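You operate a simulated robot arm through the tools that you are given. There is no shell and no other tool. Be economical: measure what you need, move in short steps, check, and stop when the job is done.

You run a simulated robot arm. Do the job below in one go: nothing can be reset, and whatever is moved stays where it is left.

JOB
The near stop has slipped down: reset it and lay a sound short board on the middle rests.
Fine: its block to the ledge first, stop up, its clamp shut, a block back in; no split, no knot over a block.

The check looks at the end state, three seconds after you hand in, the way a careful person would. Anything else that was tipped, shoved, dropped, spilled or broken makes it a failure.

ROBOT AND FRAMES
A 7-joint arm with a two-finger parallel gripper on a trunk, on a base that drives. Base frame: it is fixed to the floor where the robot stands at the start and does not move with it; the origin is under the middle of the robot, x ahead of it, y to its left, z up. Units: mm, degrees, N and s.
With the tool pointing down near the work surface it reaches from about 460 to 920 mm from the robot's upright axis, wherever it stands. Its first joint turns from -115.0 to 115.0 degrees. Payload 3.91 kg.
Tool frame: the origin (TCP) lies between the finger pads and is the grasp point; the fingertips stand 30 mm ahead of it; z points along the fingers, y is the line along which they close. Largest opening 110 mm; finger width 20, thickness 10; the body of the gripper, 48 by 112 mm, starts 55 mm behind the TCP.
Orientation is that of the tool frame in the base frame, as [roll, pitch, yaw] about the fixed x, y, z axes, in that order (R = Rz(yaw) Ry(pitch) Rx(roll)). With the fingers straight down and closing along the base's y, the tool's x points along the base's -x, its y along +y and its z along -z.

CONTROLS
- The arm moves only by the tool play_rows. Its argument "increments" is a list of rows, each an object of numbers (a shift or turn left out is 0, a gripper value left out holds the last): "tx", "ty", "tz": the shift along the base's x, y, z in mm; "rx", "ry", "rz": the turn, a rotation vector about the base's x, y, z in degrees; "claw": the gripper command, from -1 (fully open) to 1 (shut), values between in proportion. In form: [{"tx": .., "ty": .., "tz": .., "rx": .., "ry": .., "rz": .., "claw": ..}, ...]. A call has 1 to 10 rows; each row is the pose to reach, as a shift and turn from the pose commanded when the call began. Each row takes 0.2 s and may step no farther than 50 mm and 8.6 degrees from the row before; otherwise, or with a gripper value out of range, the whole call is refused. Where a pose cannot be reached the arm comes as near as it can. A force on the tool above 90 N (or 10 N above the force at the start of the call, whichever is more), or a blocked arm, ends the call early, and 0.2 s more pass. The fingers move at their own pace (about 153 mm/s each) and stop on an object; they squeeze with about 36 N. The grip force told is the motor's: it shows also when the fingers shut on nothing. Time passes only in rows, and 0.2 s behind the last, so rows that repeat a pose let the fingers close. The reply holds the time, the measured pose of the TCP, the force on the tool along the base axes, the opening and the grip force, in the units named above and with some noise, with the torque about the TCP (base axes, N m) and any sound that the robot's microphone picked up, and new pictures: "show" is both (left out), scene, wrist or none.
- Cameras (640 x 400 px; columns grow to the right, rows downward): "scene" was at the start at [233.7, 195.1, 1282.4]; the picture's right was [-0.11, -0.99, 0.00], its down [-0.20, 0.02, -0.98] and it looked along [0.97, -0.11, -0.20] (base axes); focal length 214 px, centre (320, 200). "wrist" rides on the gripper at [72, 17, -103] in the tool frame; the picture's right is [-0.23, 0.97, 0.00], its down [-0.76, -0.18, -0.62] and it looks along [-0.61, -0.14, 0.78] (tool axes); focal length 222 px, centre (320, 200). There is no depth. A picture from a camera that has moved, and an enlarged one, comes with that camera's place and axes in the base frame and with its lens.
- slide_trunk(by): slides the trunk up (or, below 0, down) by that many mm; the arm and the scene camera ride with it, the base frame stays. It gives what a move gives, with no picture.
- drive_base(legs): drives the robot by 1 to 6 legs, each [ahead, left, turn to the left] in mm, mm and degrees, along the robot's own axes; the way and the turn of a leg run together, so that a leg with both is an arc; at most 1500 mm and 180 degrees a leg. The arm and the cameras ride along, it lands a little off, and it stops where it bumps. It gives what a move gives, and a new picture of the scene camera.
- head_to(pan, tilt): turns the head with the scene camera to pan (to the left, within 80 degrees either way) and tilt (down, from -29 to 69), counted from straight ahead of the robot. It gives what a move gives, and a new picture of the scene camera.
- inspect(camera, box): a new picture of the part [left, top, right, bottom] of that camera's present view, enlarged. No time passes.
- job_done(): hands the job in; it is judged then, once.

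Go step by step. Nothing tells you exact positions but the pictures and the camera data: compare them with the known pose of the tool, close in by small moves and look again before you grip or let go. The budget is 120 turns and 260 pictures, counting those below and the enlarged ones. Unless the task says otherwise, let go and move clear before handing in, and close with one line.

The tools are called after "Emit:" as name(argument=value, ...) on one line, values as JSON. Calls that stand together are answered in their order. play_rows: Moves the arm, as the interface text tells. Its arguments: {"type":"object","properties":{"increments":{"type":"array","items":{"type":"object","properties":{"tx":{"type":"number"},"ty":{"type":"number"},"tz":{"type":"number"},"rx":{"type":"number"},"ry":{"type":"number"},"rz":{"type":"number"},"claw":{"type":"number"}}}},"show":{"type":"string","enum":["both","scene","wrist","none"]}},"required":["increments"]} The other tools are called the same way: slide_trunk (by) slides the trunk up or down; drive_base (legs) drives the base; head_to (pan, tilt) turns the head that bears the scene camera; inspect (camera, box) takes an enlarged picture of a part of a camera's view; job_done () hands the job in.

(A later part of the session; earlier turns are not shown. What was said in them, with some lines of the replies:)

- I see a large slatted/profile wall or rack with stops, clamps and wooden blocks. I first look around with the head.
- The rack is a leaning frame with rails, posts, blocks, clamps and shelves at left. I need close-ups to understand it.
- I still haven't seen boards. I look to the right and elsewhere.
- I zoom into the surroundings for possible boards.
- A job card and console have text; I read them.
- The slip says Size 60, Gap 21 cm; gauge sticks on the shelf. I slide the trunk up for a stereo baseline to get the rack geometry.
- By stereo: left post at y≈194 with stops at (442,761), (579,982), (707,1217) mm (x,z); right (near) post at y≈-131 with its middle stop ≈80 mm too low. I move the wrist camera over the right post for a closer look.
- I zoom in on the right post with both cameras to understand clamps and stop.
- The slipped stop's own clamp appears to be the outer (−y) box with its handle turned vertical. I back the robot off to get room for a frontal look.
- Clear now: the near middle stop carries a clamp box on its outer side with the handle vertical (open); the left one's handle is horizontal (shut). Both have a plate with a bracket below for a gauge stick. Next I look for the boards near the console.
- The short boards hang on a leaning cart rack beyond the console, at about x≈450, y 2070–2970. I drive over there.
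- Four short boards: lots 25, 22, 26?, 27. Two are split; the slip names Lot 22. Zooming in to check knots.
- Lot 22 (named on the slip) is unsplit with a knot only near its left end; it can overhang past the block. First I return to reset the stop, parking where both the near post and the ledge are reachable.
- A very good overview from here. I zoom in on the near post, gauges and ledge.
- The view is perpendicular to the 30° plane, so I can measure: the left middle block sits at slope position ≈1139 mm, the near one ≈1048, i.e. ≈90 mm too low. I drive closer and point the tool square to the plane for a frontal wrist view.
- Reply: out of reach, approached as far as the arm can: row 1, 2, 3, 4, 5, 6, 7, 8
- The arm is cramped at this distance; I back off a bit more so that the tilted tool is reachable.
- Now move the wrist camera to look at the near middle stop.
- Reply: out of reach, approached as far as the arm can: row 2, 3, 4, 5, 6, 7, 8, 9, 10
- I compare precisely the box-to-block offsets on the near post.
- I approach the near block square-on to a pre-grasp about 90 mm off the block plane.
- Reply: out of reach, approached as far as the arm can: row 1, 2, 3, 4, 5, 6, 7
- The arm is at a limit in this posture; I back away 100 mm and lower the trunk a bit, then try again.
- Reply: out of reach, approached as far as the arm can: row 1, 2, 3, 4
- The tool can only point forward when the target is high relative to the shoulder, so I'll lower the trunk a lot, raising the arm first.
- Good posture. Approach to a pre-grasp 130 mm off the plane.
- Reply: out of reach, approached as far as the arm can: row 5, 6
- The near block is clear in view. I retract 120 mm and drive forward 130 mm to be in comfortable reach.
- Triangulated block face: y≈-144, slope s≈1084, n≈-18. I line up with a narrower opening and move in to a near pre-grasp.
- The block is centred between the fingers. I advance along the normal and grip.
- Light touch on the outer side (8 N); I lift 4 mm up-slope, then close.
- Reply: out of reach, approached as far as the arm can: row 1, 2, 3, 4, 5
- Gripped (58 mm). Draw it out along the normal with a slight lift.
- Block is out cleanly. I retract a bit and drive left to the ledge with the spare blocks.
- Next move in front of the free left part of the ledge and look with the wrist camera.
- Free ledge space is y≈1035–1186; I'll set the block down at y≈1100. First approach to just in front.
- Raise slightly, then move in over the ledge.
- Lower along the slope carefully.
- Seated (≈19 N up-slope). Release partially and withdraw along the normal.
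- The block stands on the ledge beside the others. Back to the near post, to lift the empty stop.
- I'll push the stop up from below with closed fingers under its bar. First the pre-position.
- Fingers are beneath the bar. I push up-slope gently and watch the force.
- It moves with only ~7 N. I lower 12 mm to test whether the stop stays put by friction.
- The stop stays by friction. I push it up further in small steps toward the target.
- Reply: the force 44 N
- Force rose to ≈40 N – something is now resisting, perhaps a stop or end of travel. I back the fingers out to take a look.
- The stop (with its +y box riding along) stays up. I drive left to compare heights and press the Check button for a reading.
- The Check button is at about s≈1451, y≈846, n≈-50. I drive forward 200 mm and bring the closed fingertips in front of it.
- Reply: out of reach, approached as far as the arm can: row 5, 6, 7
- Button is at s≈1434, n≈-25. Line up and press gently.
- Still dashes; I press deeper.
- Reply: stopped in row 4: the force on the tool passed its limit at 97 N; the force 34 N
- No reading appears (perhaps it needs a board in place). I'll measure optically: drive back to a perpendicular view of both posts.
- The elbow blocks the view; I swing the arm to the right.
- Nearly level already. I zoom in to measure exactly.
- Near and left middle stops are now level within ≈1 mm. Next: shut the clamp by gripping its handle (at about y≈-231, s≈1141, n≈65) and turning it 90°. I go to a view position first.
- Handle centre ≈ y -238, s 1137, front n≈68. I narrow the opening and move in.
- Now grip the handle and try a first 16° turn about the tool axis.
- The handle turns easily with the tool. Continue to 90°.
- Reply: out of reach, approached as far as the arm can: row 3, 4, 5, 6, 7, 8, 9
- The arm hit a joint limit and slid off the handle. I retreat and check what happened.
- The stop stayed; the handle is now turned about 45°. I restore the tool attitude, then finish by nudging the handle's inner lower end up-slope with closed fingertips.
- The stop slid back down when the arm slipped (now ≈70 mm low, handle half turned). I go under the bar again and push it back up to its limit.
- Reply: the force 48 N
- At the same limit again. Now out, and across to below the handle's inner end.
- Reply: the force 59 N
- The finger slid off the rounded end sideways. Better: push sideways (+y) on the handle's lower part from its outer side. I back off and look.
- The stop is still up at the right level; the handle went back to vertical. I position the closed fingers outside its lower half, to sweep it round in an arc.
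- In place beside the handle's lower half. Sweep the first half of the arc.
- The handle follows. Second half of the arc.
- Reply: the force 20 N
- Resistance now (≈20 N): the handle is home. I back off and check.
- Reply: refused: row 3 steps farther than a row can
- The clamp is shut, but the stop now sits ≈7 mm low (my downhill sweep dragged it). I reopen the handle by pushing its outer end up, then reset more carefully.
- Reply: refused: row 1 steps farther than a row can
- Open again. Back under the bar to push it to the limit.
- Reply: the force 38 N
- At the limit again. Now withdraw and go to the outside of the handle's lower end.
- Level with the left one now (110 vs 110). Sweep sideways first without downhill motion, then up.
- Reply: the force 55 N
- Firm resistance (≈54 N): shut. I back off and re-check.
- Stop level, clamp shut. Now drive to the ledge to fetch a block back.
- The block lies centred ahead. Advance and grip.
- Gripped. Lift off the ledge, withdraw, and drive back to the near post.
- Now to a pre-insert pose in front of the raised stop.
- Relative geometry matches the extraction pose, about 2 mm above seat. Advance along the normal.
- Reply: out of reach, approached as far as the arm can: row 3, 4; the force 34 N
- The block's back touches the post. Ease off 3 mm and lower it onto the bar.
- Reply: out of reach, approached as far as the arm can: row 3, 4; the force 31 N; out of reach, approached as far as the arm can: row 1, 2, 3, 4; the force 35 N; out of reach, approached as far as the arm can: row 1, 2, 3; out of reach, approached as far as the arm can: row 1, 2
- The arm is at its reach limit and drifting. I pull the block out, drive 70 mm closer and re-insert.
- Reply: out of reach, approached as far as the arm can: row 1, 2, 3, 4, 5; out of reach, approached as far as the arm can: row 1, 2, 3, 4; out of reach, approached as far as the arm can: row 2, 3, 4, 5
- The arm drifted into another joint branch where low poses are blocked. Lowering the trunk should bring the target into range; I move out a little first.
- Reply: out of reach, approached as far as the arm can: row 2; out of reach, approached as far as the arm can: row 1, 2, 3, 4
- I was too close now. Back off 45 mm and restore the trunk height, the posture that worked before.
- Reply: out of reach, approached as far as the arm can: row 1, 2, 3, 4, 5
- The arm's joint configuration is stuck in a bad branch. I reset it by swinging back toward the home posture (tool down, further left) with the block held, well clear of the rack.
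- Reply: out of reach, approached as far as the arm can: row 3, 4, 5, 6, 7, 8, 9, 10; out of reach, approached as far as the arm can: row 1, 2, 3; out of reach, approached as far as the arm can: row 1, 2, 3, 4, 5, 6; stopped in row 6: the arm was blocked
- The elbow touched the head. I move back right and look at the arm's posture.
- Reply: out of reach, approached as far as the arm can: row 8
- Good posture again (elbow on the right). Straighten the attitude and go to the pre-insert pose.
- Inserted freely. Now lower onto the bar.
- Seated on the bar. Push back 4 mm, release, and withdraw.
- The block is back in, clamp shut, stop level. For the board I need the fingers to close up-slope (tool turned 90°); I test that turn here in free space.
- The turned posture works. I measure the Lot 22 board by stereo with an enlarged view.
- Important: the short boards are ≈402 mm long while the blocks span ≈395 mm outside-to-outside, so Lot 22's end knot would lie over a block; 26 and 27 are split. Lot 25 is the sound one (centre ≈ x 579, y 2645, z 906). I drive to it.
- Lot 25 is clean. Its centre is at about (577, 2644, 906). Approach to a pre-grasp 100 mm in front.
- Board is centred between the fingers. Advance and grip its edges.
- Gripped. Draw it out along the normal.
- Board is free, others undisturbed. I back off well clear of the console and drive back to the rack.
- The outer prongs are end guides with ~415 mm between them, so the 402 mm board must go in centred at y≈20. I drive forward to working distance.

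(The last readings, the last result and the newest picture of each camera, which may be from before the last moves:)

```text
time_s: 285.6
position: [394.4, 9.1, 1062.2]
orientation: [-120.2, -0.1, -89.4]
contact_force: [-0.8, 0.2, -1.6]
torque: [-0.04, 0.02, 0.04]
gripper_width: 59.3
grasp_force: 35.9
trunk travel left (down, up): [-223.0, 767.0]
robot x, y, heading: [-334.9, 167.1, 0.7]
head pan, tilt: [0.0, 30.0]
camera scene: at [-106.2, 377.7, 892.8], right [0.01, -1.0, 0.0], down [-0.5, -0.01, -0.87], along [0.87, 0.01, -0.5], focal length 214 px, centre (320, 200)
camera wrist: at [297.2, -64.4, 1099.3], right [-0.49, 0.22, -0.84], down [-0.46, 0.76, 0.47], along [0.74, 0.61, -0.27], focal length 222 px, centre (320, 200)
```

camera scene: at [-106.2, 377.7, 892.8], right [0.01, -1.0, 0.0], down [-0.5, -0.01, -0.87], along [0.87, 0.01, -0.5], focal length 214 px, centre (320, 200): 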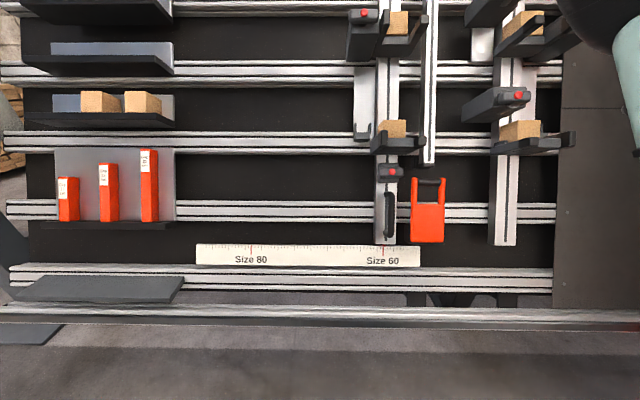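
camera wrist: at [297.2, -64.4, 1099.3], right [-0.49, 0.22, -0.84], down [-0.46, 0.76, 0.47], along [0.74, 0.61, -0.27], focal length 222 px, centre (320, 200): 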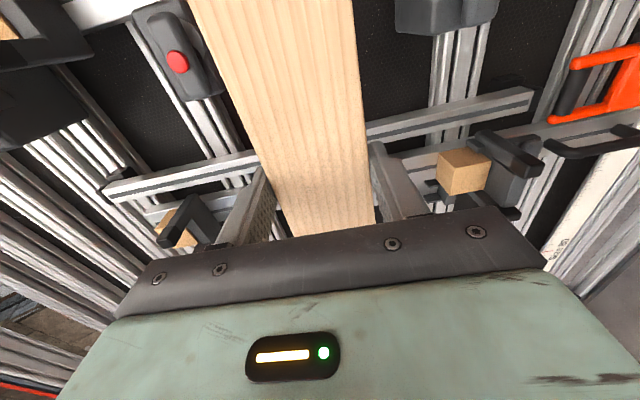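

I take the board to a pre-insert pose just outside the prongs and view it.

Emit:
head_to(pan=-10, tilt=5)

Emit:
play_rows(increments=[{"tx": 20, "ty": 5, "tz": 30, "rz": -0.6}, {"tx": 50, "ty": 9, "tz": 35, "rz": -0.6}, {"tx": 82, "ty": 13, "tz": 20, "rz": -0.6}, {"tx": 111, "ty": 13, "tz": 3, "rz": -0.6}, {"tx": 111, "ty": 13, "tz": 3, "rz": -0.6}], show="both")

Emit:
inspect(camera="scene", box=[240, 60, 520, 200])

Emit:
inspect(camera="wrist", box=[160, 0, 480, 200])

```text
time_s: 286.5
position: [394.2, 9.6, 1061.9]
orientation: [-120.1, 0.0, -89.3]
contact_force: [-0.6, -0.3, -1.7]
torque: [-0.02, 0.03, 0.0]
gripper_width: 59.5
grasp_force: 35.8
trunk travel left (down, up): [-223.0, 767.0]
robot x, y, heading: [-336.5, 169.3, 0.6]
head pan, tilt: [-10.0, 5.0]
camera scene: at [-105.9, 361.8, 933.2], right [-0.16, -0.99, 0.0], down [-0.09, 0.01, -1.0], along [0.98, -0.16, -0.09], focal length 214 px, centre (320, 200)
```

scene: 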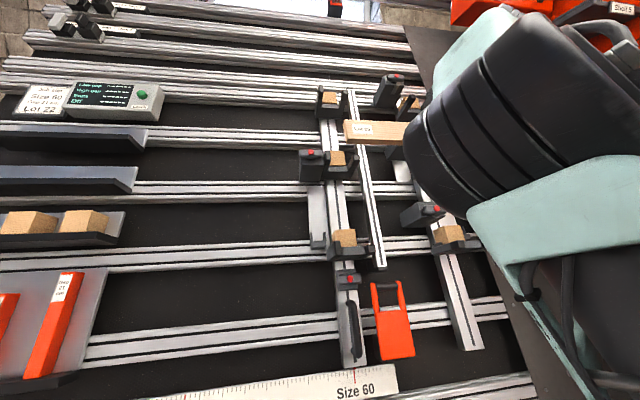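

```text
time_s: 287.7
position: [504.4, 23.9, 1065.5]
orientation: [-120.1, 0.0, -90.0]
contact_force: [1.2, 0.0, -2.6]
torque: [-0.01, 0.05, -0.03]
gripper_width: 59.6
grasp_force: 35.7
trunk travel left (down, up): [-223.0, 767.0]
robot x, y, heading: [-333.8, 168.9, 0.9]
head pan, tilt: [-10.0, 5.0]
camera scene: at [-106.0, 361.8, 933.3], right [-0.16, -0.99, 0.0], down [-0.09, 0.01, -1.0], along [0.98, -0.16, -0.09], focal length 214 px, centre (320, 200)
camera wrist: at [406.3, -49.4, 1101.8], right [-0.49, 0.23, -0.84], down [-0.45, 0.76, 0.47], along [0.75, 0.61, -0.27], focal length 222 px, centre (320, 200)
```

scene: 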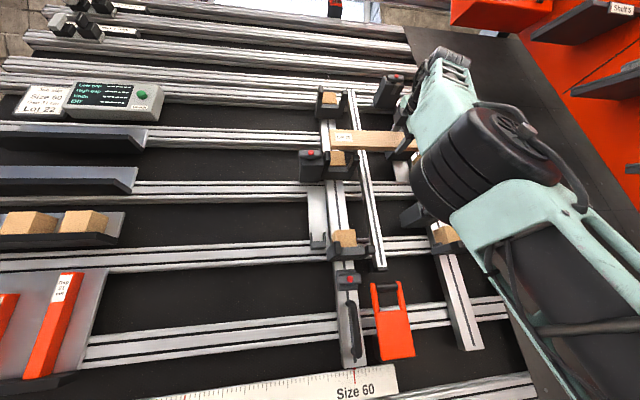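
wrist: 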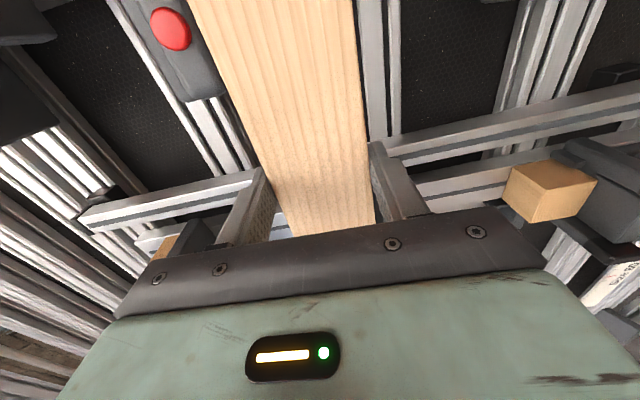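

```text
2.29 times, centred on (380, 130) of scene
camera zoom: at [-106.0, 361.8, 933.3], right [-0.16, -0.99, 0.0], down [-0.09, 0.01, -1.0], along [0.98, -0.16, -0.09], focal length 490 px, centre (183, 360)
```

zoom: 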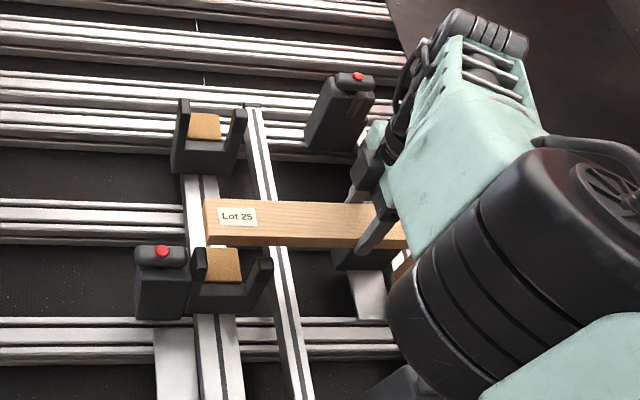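

```text
2.00 times, centred on (320, 100) of wrist
camera zoom: at [406.3, -49.4, 1101.8], right [-0.49, 0.23, -0.84], down [-0.45, 0.76, 0.47], along [0.75, 0.61, -0.27], focal length 444 px, centre (320, 400)
```

zoom: 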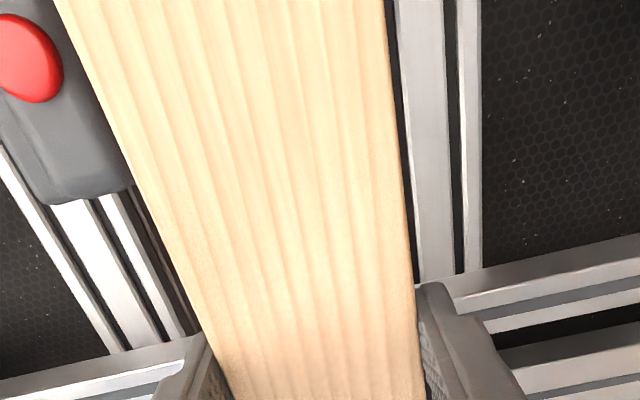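

From this view the left end would clip the outer prong by ~3 mm and the board is slightly low. I shift 9 mm right, raise 6 mm, and move in partway.

Emit:
play_rows(increments=[{"tx": 3, "ty": -5, "tz": 5.2}, {"tx": 3, "ty": -9, "tz": 5.2}, {"tx": 20, "ty": -9, "tz": -4.6}, {"tx": 37, "ty": -9, "tz": -14.5}, {"tx": 54, "ty": -9, "tz": -24.2}, {"tx": 54, "ty": -9, "tz": -24.2}], show="wrist")

Emit:
inspect(camera="scene", box=[300, 110, 440, 200])

```text
time_s: 289.1
position: [557.0, 13.4, 1048.3]
orientation: [-119.8, 0.0, -90.1]
contact_force: [-27.7, -1.7, 17.4]
torque: [-0.46, -0.39, 0.59]
gripper_width: 61.2
grasp_force: 36.6
trunk travel left (down, up): [-223.0, 767.0]
robot x, y, heading: [-335.0, 168.6, 1.0]
head pan, tilt: [-10.0, 5.0]
camera wrist: at [458.7, -59.8, 1083.9], right [-0.48, 0.23, -0.85], down [-0.45, 0.76, 0.46], along [0.75, 0.6, -0.27], focal length 222 px, centre (320, 200)
```

wrist: 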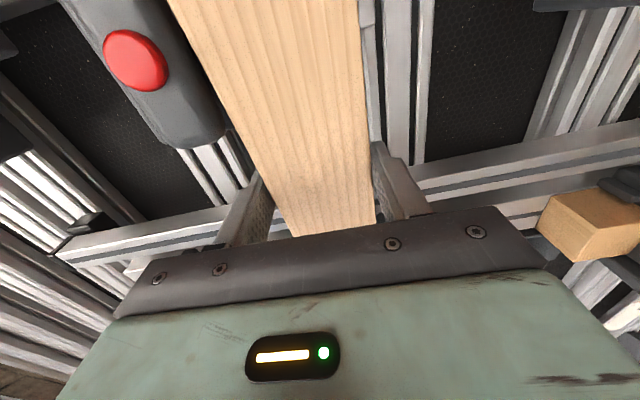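

```text
4.44 times, centred on (370, 155) of scene
camera zoom: at [-107.8, 361.7, 934.0], right [-0.16, -0.99, 0.0], down [-0.08, 0.01, -1.0], along [0.98, -0.16, -0.09], focal length 953 px, centre (98, 400)
5 turns are left
```

zoom: 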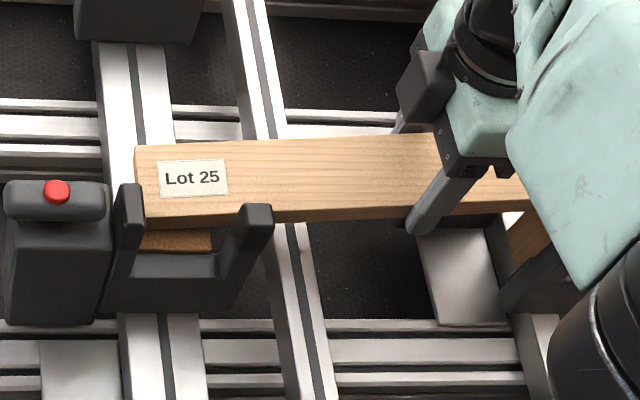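

Board is between the outer prongs and against the blocks, ≈13–15 mm above the rests. I ease off slightly and lower it.

Emit:
play_rows(increments=[{"tx": -4, "tz": 2.3}, {"tx": -7, "tz": -2.9}, {"tx": -9, "tz": -6.4}, {"tx": -10.5, "tz": -9}, {"tx": -11, "tz": -9.9}, {"tx": -11.5, "tz": -10.7}, {"tx": -11.5, "tz": -10.7}], show="wrist")

Emit:
inspect(camera="scene", box=[300, 110, 440, 200])

```text
time_s: 290.7
position: [548.6, 14.2, 1035.6]
orientation: [-119.8, 0.0, -89.9]
contact_force: [35.2, -1.6, 33.0]
torque: [0.66, -0.76, -0.11]
gripper_width: 61.6
grasp_force: 36.2
trunk travel left (down, up): [-223.0, 767.0]
robot x, y, heading: [-330.7, 169.0, 0.7]
head pan, tilt: [-10.0, 5.0]
camera wrist: at [450.1, -58.5, 1070.5], right [-0.48, 0.23, -0.85], down [-0.45, 0.76, 0.46], along [0.75, 0.61, -0.27], focal length 222 px, centre (320, 200)
```

wrist: 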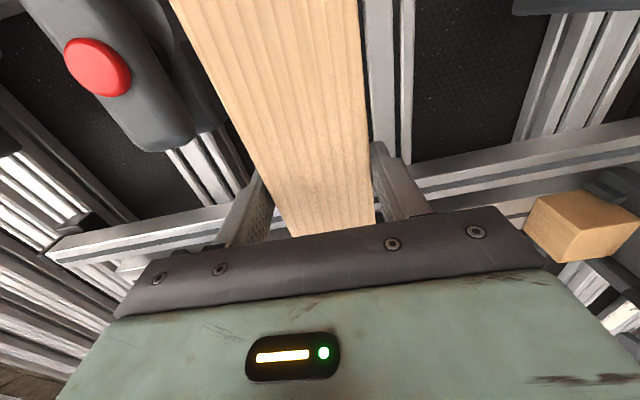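

```text
4.44 times, centred on (370, 155) of scene
camera zoom: at [-105.7, 361.9, 933.5], right [-0.16, -0.99, 0.0], down [-0.09, 0.01, -1.0], along [0.98, -0.16, -0.09], focal length 953 px, centre (98, 400)
4 turns are left
```

zoom: 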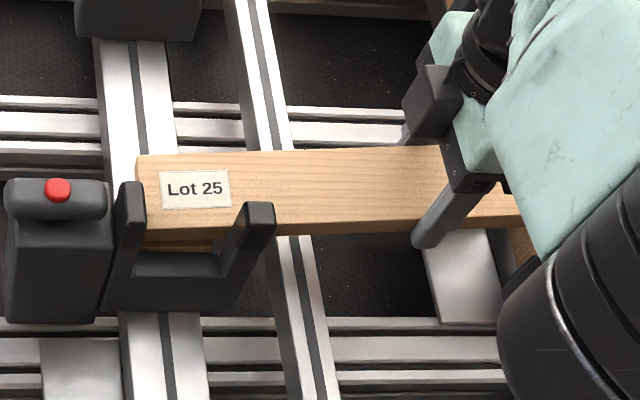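

Seated (≈46 N up-slope, evenly). Relieve, open, and withdraw along the normal.

Emit:
play_rows(increments=[{"tx": 1.2, "tz": 1.1}, {"tx": 1.2, "tz": 1.1, "claw": -0.3}, {"tx": 1.2, "tz": 1.1, "claw": -0.45}, {"tx": 1.2, "tz": 1.1, "claw": -0.45}, {"tx": -25, "tz": 16}, {"tx": -60, "tz": 36}, {"tx": -100, "tz": 59}, {"tx": -140, "tz": 82}, {"tx": -165, "tz": 110, "ty": -20}, {"tx": -180, "tz": 140, "ty": -45}], show="both")

Emit:
inspect(camera="scene", box=[290, 80, 470, 200])

Emit:
inspect(camera="wrist", box=[0, 0, 640, 400])

```text
time_s: 292.9
position: [367.6, -30.0, 1173.4]
orientation: [-120.2, 0.0, -90.0]
contact_force: [0.5, 0.5, -0.2]
torque: [-0.06, 0.0, -0.05]
gripper_width: 80.0
grasp_force: 0.0
trunk travel left (down, up): [-223.0, 767.0]
robot x, y, heading: [-336.1, 171.7, 1.0]
head pan, tilt: [-10.0, 5.0]
camera scene: at [-106.0, 362.0, 933.2], right [-0.16, -0.99, 0.0], down [-0.09, 0.01, -1.0], along [0.98, -0.16, -0.09], focal length 214 px, centre (320, 200)
camera wrist: at [269.2, -101.7, 1210.9], right [-0.49, 0.23, -0.84], down [-0.45, 0.76, 0.47], along [0.75, 0.61, -0.27], focal length 222 px, centre (320, 200)
```

scene: 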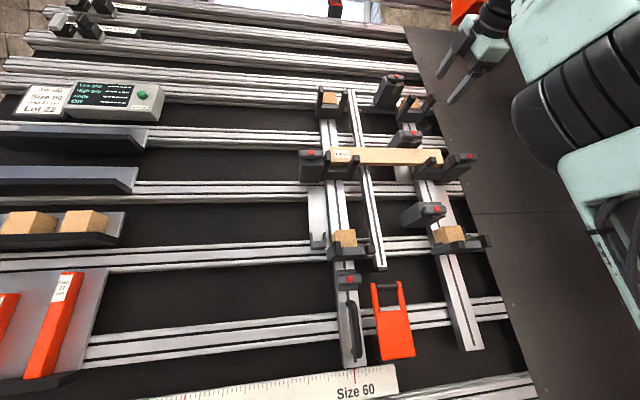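
wrist: 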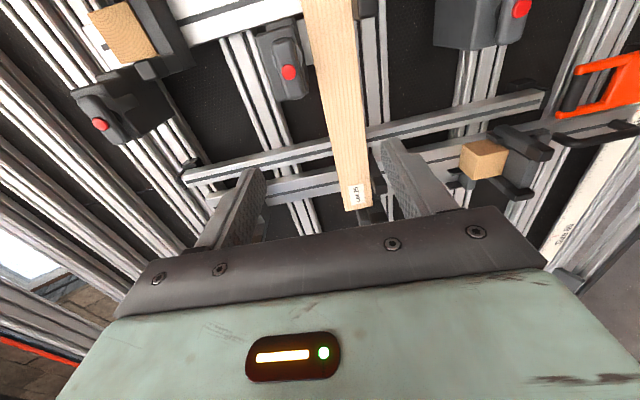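

```text
3.33 times, centred on (380, 140) of scene
camera zoom: at [-106.0, 362.0, 933.2], right [-0.16, -0.99, 0.0], down [-0.09, 0.01, -1.0], along [0.98, -0.16, -0.09], focal length 715 px, centre (120, 400)
```

zoom: 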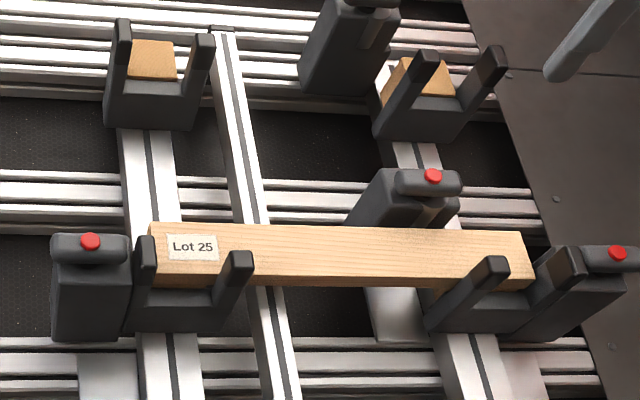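

```text
1.00 times, centred on (320, 200) of wrist (not enlarged: the box is as wide or as high as the picture)
camera zoom: at [269.2, -101.7, 1210.9], right [-0.49, 0.23, -0.84], down [-0.45, 0.76, 0.47], along [0.75, 0.61, -0.27], focal length 222 px, centre (320, 200)
3 turns are left
```

zoom: 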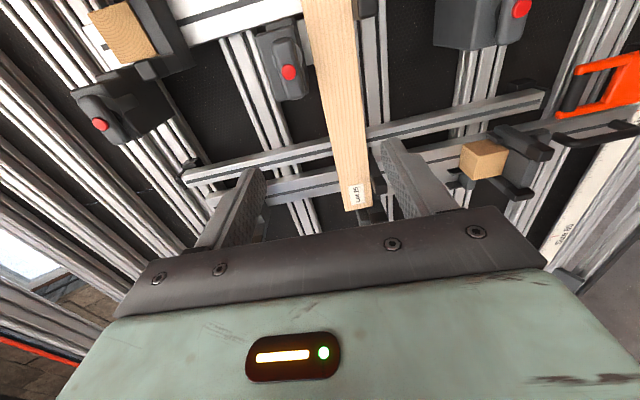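

The board lies on both middle rests between the outer prongs. The stop is level, its clamp is shut, the block is in, and the arm is clear, so I hand in now.

Emit:
job_done()

```text
The job is handed in.
```

The near stop is back up, level with the left one by eye, with its clamp shut and a block back in, and sound board Lot 25 lies on the middle rests. The job slip says Lot 22, but I passed over that board because its end knot would sit over a block. The Check button showed only dashes when I pressed it, before the board was in, so the 21 cm gap is not confirmed by a reading.
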